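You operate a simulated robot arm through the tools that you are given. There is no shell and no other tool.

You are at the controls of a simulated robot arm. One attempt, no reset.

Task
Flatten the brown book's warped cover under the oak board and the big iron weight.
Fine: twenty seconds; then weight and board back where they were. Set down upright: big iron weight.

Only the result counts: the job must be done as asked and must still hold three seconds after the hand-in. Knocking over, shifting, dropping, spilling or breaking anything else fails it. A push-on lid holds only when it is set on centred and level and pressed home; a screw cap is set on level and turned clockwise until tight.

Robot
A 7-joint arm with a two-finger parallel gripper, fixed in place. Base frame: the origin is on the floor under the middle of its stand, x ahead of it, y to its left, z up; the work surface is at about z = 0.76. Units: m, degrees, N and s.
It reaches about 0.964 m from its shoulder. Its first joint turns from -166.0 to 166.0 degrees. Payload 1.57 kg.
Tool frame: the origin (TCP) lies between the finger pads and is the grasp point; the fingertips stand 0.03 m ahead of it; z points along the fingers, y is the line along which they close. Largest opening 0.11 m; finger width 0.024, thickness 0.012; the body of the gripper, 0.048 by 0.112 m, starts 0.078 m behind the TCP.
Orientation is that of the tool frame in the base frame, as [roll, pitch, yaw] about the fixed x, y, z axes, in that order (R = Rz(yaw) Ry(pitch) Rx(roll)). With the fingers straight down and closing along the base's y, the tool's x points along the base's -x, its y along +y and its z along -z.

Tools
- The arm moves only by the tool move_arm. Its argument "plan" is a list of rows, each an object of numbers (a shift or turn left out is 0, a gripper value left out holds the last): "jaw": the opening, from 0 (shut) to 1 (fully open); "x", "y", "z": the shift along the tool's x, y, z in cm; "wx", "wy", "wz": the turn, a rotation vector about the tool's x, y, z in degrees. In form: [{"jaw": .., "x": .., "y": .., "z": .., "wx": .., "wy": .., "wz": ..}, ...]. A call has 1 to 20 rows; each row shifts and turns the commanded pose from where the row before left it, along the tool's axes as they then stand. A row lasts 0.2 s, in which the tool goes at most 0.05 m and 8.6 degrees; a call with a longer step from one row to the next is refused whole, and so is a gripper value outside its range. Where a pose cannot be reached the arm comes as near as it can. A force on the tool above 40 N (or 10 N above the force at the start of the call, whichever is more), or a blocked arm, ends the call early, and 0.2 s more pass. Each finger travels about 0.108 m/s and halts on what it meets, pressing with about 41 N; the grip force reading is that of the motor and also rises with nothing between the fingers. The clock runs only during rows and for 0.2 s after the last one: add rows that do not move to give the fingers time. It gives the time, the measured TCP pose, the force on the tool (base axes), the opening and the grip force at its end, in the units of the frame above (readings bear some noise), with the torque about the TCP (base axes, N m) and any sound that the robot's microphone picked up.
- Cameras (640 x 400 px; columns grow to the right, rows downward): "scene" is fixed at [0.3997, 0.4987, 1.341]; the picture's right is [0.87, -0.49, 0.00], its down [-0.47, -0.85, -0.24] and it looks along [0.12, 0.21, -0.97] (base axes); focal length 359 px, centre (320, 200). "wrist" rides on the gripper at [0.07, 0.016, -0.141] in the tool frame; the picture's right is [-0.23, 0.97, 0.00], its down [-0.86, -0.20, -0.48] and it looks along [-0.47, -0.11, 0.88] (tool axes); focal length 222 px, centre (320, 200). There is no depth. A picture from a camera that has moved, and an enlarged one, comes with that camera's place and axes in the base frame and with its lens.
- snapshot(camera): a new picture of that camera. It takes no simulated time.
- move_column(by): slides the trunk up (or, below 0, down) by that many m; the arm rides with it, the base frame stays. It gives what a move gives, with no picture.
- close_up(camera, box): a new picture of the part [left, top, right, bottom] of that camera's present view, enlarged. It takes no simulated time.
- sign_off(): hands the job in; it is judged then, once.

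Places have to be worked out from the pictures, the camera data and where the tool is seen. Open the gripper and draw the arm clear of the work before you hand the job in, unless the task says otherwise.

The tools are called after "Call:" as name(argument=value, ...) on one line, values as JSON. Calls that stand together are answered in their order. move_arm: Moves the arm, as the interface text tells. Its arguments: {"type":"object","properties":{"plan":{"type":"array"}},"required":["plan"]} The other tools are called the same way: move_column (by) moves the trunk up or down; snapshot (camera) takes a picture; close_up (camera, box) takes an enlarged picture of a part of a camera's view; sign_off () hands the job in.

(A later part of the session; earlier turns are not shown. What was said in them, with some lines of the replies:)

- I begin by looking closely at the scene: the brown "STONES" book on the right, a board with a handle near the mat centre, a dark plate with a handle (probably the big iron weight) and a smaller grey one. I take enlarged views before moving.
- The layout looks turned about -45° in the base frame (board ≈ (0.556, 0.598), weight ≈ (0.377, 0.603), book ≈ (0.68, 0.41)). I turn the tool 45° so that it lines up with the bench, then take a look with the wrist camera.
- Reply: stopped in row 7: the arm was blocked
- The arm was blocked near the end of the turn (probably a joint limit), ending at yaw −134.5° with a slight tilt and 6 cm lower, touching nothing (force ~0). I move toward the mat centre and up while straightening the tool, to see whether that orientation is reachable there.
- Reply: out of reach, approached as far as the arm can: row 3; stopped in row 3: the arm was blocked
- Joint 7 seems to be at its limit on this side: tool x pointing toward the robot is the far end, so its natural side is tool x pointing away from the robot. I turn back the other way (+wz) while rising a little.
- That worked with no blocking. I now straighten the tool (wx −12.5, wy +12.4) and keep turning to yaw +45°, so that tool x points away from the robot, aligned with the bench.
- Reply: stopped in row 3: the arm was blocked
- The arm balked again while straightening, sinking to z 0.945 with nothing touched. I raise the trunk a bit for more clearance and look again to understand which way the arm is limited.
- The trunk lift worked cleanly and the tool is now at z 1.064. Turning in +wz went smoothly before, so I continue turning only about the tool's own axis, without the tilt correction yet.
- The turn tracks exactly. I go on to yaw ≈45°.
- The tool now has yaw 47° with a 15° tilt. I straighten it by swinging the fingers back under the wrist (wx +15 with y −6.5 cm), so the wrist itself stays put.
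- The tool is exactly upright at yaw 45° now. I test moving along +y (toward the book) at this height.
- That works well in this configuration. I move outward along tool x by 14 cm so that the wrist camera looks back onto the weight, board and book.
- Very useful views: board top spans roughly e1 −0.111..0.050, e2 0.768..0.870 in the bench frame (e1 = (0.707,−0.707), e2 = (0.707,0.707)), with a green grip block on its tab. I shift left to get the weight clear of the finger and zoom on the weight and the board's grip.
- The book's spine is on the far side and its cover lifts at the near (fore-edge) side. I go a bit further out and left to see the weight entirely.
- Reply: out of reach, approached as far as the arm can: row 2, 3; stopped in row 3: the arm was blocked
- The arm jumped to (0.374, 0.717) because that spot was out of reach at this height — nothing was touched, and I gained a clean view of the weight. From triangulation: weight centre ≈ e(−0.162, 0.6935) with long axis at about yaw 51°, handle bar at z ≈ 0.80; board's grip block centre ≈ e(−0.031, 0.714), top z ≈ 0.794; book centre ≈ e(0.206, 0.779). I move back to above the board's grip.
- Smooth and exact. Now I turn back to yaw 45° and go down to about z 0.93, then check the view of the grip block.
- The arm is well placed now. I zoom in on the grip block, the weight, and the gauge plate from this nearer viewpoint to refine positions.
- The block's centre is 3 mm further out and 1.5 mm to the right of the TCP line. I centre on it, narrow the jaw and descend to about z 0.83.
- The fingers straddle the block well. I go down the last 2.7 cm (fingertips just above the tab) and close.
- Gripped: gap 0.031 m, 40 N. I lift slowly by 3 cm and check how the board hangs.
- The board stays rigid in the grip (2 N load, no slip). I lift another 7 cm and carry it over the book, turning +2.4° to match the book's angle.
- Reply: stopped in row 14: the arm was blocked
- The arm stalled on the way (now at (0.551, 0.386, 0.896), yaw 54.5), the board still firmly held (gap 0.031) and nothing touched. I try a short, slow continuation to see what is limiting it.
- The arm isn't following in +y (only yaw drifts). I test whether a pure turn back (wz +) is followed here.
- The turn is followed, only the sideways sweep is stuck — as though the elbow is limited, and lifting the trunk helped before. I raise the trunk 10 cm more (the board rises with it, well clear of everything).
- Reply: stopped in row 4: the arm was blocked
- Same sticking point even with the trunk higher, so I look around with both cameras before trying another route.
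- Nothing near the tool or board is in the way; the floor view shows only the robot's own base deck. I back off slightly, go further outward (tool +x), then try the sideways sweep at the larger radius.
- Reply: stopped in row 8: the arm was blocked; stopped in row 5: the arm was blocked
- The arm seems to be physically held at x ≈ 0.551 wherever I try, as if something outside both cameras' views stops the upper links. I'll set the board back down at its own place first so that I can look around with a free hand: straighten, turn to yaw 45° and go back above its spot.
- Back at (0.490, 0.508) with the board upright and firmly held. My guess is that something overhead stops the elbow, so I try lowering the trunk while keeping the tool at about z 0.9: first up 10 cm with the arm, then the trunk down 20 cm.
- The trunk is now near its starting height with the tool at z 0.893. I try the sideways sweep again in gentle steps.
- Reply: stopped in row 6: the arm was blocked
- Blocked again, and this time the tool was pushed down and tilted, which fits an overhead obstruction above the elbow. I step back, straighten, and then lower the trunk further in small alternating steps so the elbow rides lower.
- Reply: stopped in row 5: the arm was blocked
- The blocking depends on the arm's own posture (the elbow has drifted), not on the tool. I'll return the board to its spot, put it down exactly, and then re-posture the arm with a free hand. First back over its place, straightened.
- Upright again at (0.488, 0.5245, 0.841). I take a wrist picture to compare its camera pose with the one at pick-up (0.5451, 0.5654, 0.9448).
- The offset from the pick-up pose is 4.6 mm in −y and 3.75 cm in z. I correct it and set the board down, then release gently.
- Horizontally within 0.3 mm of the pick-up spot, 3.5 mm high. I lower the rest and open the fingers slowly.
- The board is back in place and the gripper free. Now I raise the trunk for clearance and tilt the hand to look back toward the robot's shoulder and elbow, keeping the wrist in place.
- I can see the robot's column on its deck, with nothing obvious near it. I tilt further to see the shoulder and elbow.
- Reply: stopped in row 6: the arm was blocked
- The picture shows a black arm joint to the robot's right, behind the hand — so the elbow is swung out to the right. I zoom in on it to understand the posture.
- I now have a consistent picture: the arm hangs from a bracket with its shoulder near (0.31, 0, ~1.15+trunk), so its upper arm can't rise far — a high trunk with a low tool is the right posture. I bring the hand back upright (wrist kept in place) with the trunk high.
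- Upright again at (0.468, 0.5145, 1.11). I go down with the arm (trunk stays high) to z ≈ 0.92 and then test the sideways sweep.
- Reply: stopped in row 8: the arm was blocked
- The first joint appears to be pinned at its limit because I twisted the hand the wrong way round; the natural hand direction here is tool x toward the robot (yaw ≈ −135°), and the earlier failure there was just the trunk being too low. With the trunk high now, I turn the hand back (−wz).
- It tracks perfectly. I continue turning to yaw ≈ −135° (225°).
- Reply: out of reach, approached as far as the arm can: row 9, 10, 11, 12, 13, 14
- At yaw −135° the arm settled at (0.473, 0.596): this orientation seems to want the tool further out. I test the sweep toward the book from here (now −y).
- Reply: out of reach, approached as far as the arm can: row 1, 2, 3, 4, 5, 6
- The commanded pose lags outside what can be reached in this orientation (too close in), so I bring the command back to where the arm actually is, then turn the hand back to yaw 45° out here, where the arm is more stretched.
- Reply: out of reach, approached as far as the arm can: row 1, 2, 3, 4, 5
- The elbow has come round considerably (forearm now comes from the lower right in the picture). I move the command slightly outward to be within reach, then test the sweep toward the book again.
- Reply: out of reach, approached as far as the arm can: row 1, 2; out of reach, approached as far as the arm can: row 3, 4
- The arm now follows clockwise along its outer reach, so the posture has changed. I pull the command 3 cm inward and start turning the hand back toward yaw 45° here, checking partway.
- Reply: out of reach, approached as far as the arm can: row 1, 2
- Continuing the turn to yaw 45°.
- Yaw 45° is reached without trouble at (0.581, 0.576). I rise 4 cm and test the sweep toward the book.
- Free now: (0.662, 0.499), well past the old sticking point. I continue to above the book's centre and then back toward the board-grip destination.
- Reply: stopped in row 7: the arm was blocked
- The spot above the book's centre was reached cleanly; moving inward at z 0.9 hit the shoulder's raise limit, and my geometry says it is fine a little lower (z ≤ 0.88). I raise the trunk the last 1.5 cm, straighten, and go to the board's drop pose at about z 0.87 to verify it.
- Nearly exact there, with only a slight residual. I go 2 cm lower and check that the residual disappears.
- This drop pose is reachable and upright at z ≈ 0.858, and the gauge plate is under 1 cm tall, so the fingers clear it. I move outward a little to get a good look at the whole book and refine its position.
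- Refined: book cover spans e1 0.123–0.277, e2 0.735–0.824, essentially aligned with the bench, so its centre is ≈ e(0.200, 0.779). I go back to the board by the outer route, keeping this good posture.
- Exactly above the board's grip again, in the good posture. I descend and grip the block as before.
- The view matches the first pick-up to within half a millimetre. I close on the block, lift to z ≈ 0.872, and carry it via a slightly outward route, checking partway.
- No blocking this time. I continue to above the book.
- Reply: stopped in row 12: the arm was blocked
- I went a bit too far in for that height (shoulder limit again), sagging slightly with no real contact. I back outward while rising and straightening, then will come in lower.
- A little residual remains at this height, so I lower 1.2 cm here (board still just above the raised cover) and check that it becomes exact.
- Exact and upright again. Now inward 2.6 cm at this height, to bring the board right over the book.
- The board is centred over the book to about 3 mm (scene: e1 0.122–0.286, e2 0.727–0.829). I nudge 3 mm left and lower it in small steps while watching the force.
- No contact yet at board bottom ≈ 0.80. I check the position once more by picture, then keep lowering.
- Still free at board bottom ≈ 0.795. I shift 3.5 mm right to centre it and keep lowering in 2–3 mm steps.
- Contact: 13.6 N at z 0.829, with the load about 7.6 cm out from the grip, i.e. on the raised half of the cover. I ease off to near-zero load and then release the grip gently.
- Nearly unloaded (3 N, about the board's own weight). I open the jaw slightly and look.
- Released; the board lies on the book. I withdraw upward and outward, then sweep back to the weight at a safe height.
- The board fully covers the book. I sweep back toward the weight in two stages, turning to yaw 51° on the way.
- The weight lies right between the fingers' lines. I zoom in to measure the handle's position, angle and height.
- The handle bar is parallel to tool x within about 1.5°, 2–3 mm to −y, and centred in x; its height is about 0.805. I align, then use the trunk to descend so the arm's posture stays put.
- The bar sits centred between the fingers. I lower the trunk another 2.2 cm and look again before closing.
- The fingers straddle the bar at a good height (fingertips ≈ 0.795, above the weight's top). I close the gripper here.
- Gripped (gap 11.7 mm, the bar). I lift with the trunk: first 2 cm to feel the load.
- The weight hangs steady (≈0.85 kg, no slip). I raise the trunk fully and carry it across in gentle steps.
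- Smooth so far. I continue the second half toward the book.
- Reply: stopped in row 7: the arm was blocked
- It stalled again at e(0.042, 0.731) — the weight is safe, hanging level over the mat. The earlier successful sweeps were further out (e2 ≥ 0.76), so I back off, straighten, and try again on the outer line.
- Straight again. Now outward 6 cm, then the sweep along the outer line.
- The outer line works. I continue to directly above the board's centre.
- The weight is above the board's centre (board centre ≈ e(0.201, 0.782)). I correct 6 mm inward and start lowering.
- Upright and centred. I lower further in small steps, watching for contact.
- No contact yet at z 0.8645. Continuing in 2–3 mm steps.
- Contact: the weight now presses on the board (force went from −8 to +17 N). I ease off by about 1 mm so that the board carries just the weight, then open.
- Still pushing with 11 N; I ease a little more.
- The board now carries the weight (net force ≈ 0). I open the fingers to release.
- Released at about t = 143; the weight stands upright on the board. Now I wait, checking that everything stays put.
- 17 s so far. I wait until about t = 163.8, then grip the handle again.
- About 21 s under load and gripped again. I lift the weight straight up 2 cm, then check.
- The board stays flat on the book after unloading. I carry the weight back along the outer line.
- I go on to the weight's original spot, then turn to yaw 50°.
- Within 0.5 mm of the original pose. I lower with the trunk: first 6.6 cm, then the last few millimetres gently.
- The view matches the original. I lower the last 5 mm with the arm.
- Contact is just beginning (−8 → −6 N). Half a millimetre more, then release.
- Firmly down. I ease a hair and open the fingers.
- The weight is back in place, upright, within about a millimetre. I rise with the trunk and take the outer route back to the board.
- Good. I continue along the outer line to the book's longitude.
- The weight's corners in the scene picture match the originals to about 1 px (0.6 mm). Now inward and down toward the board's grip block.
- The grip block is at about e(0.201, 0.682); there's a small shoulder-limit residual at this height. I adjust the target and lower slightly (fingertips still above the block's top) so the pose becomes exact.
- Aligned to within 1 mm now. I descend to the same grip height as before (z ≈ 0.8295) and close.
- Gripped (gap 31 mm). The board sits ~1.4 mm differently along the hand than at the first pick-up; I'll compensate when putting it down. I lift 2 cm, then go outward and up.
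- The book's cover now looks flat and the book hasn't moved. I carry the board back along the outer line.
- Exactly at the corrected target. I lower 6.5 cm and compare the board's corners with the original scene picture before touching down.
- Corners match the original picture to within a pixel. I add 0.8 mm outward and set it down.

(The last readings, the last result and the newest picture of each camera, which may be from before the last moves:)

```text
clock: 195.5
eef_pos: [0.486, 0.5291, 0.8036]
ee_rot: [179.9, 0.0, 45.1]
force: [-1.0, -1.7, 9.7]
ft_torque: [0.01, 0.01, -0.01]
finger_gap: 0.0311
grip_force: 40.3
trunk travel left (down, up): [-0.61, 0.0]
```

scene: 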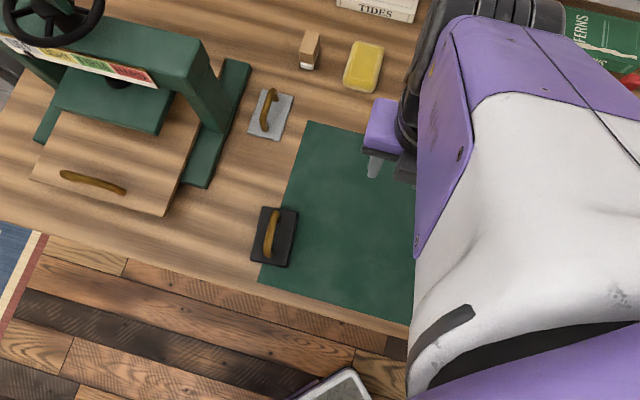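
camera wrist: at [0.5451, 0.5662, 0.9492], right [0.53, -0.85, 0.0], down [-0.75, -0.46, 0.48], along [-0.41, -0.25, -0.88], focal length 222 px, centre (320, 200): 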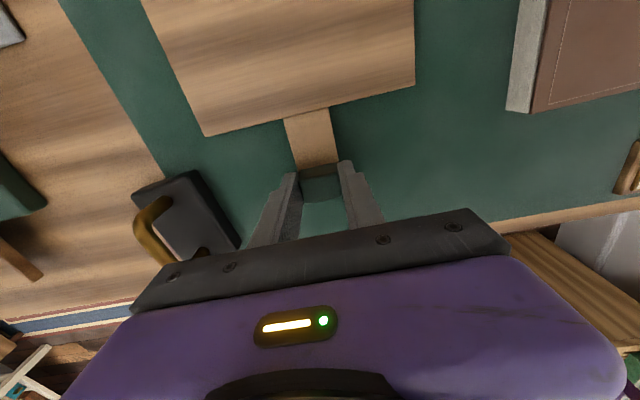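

The board is down on the mat (force +10 N). I ease slightly, open the fingers and withdraw upward.

Call:
move_arm(plan=[{"z": -0.05}, {}, {"jaw": 0.34}, {"jaw": 0.42}, {"jaw": 0.5}, {}, {"z": -1}, {"z": -1.5}, {"z": -2}, {"z": -2}, {}])

Call:
snapshot(camera="wrist")

Call:
close_up(camera="wrist", box=[430, 0, 640, 130])

```text
clock: 197.9
eef_pos: [0.4858, 0.5303, 0.869]
ee_rot: [179.9, 0.2, 45.0]
force: [-0.2, 0.0, -1.1]
ft_torque: [-0.02, 0.0, 0.0]
finger_gap: 0.0549
grip_force: 0.1
trunk travel left (down, up): [-0.61, 0.0]
```

```text
taken
camera wrist: at [0.5462, 0.5682, 1.0094], right [0.53, -0.85, 0.0], down [-0.75, -0.46, 0.48], along [-0.41, -0.25, -0.88], focal length 222 px, centre (320, 200)
```

wrist: 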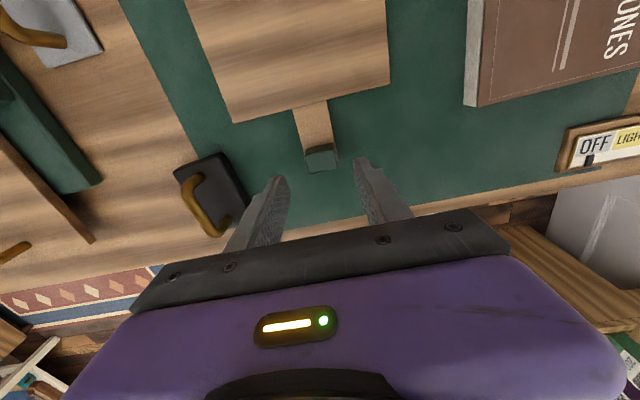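

```text
3.05 times, centred on (535, 65) of wrist
camera zoom: at [0.5462, 0.5682, 1.0094], right [0.53, -0.85, 0.0], down [-0.75, -0.46, 0.48], along [-0.41, -0.25, -0.88], focal length 677 px, centre (-335, 611)
```

zoom: 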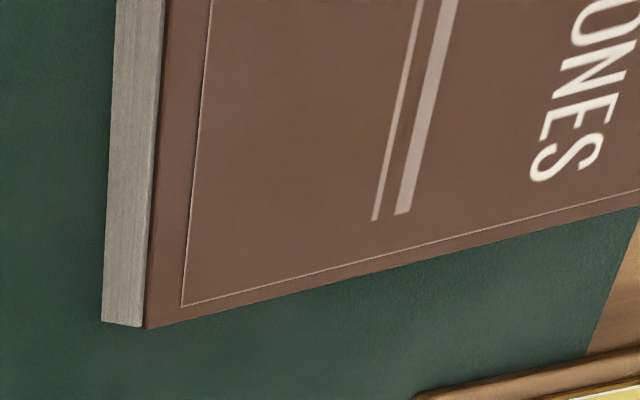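

The cover is flat now (even thickness along the page block). I withdraw the arm up and back from the work, with the gripper open, and take a final look.

Call:
move_arm(plan=[{"jaw": 1, "z": -2}, {"z": -3}, {"z": -3}, {"z": -2}, {"y": -2}, {"y": -3}, {"y": -3}, {"y": -3}, {"y": -2}, {"x": -2}, {"x": -2}, {"x": -2}, {}])

Call:
snapshot(camera="scene")

Call:
close_up(camera="scene", box=[230, 120, 450, 280])

Call:
close_up(camera="scene", box=[430, 180, 640, 400])

```text
clock: 200.7
eef_pos: [0.3514, 0.5786, 0.97]
ee_rot: [179.9, 0.1, 45.1]
force: [-0.1, -0.6, -0.4]
ft_torque: [0.0, 0.0, 0.02]
finger_gap: 0.1102
grip_force: 0.1
trunk travel left (down, up): [-0.61, 0.0]
```

```text
taken
```

scene: 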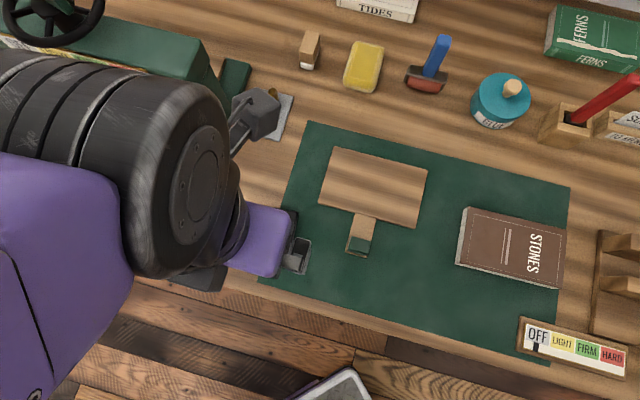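

```text
2.50 times, centred on (340, 200) of scene
camera zoom: at [0.3997, 0.4987, 1.341], right [0.87, -0.49, 0.0], down [-0.47, -0.85, -0.24], along [0.12, 0.21, -0.97], focal length 897 px, centre (270, 200)
```

zoom: 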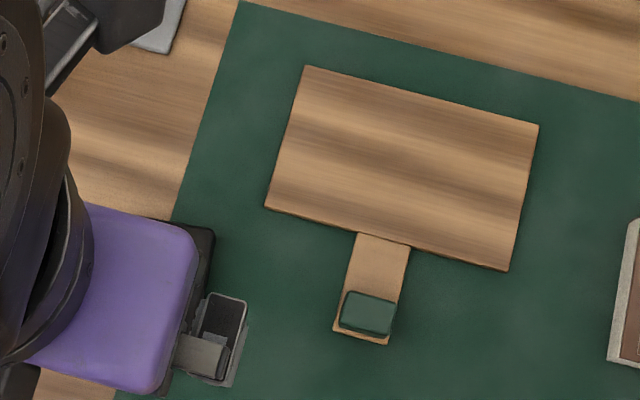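

```text
1.82 times, centred on (535, 290) of scene
camera zoom: at [0.3997, 0.4987, 1.341], right [0.87, -0.49, 0.0], down [-0.47, -0.85, -0.24], along [0.12, 0.21, -0.97], focal length 652 px, centre (-71, 36)
```

zoom: 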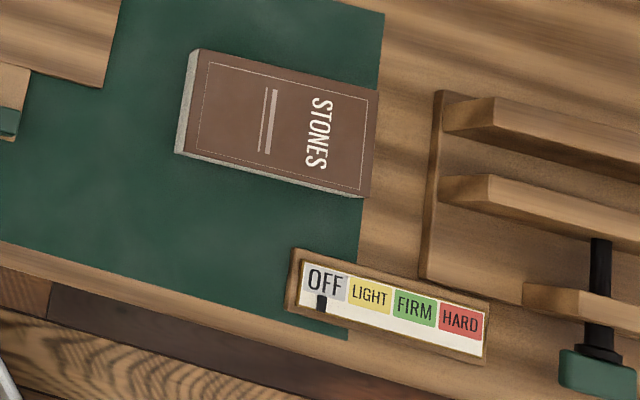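

Board corners match the originals within about 1 mm, the book is unmoved and its cover flat. I draw the arm a bit further back so the weight is visible, and confirm it.

Call:
move_arm(plan=[{"x": -1.5}, {"x": -1.5}, {"x": -1.5}, {}])

Call:
snapshot(camera="wrist")

Call:
snapshot(camera="scene")

```text
clock: 201.7
eef_pos: [0.3204, 0.5476, 0.9687]
ee_rot: [180.0, 0.0, 45.1]
force: [0.1, 0.0, -0.7]
ft_torque: [0.01, -0.04, -0.06]
finger_gap: 0.11
grip_force: 0.0
trunk travel left (down, up): [-0.61, 0.0]
```

```text
taken
camera wrist: at [0.3794, 0.5853, 1.1101], right [0.53, -0.85, 0.0], down [-0.75, -0.46, 0.48], along [-0.41, -0.25, -0.88], focal length 222 px, centre (320, 200)
```

wrist: 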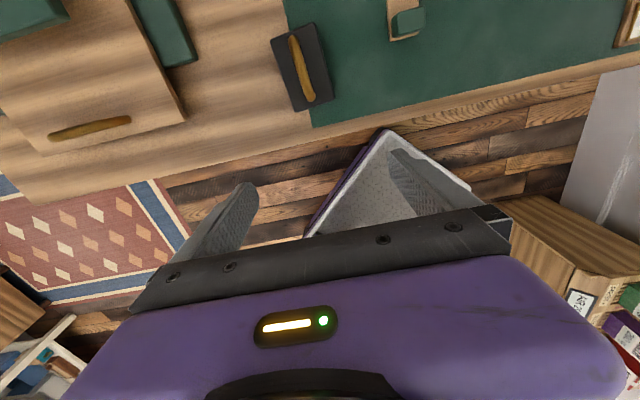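

```text
taken
```

scene: 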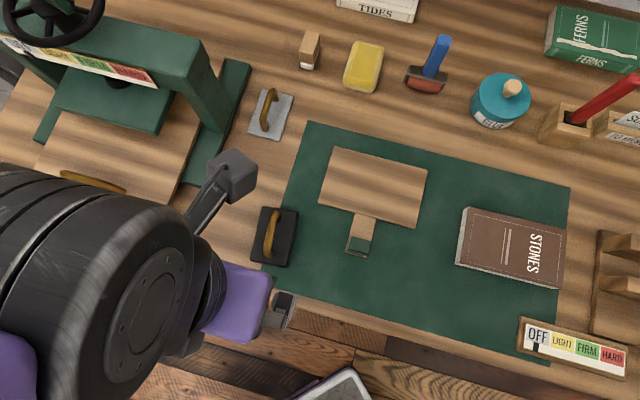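

Everything is in place: the weight stands upright on its original spot, the board is back where it was, the book's cover is flat, nothing else has moved, and the gripper is open and in front of the bench edge. I hand the job in.

Call:
sign_off()

```text
The job is handed in.
```

The brown book's cover looks flat in the final pictures, and the job is handed in.

- **Pressing:** the oak board and big iron weight sat on the book for about 21 seconds.
- **Weight:** it stands upright on its original spot. Its corners match the first scene picture to about 1 pixel, roughly 0.6 mm.
- **Board:** it is back in its original place to within about 1 mm.
- **Everything else:** the book did not shift, and nothing else looks moved or knocked in the last scene picture.
- **Arm:** the gripper is open and drawn back to the front of the bench, about 12 cm above the work.

The arm stalled several times on the way because of its reach limits. After one stall I put the board back down and picked it up again before the pressing began. Nothing was dropped.
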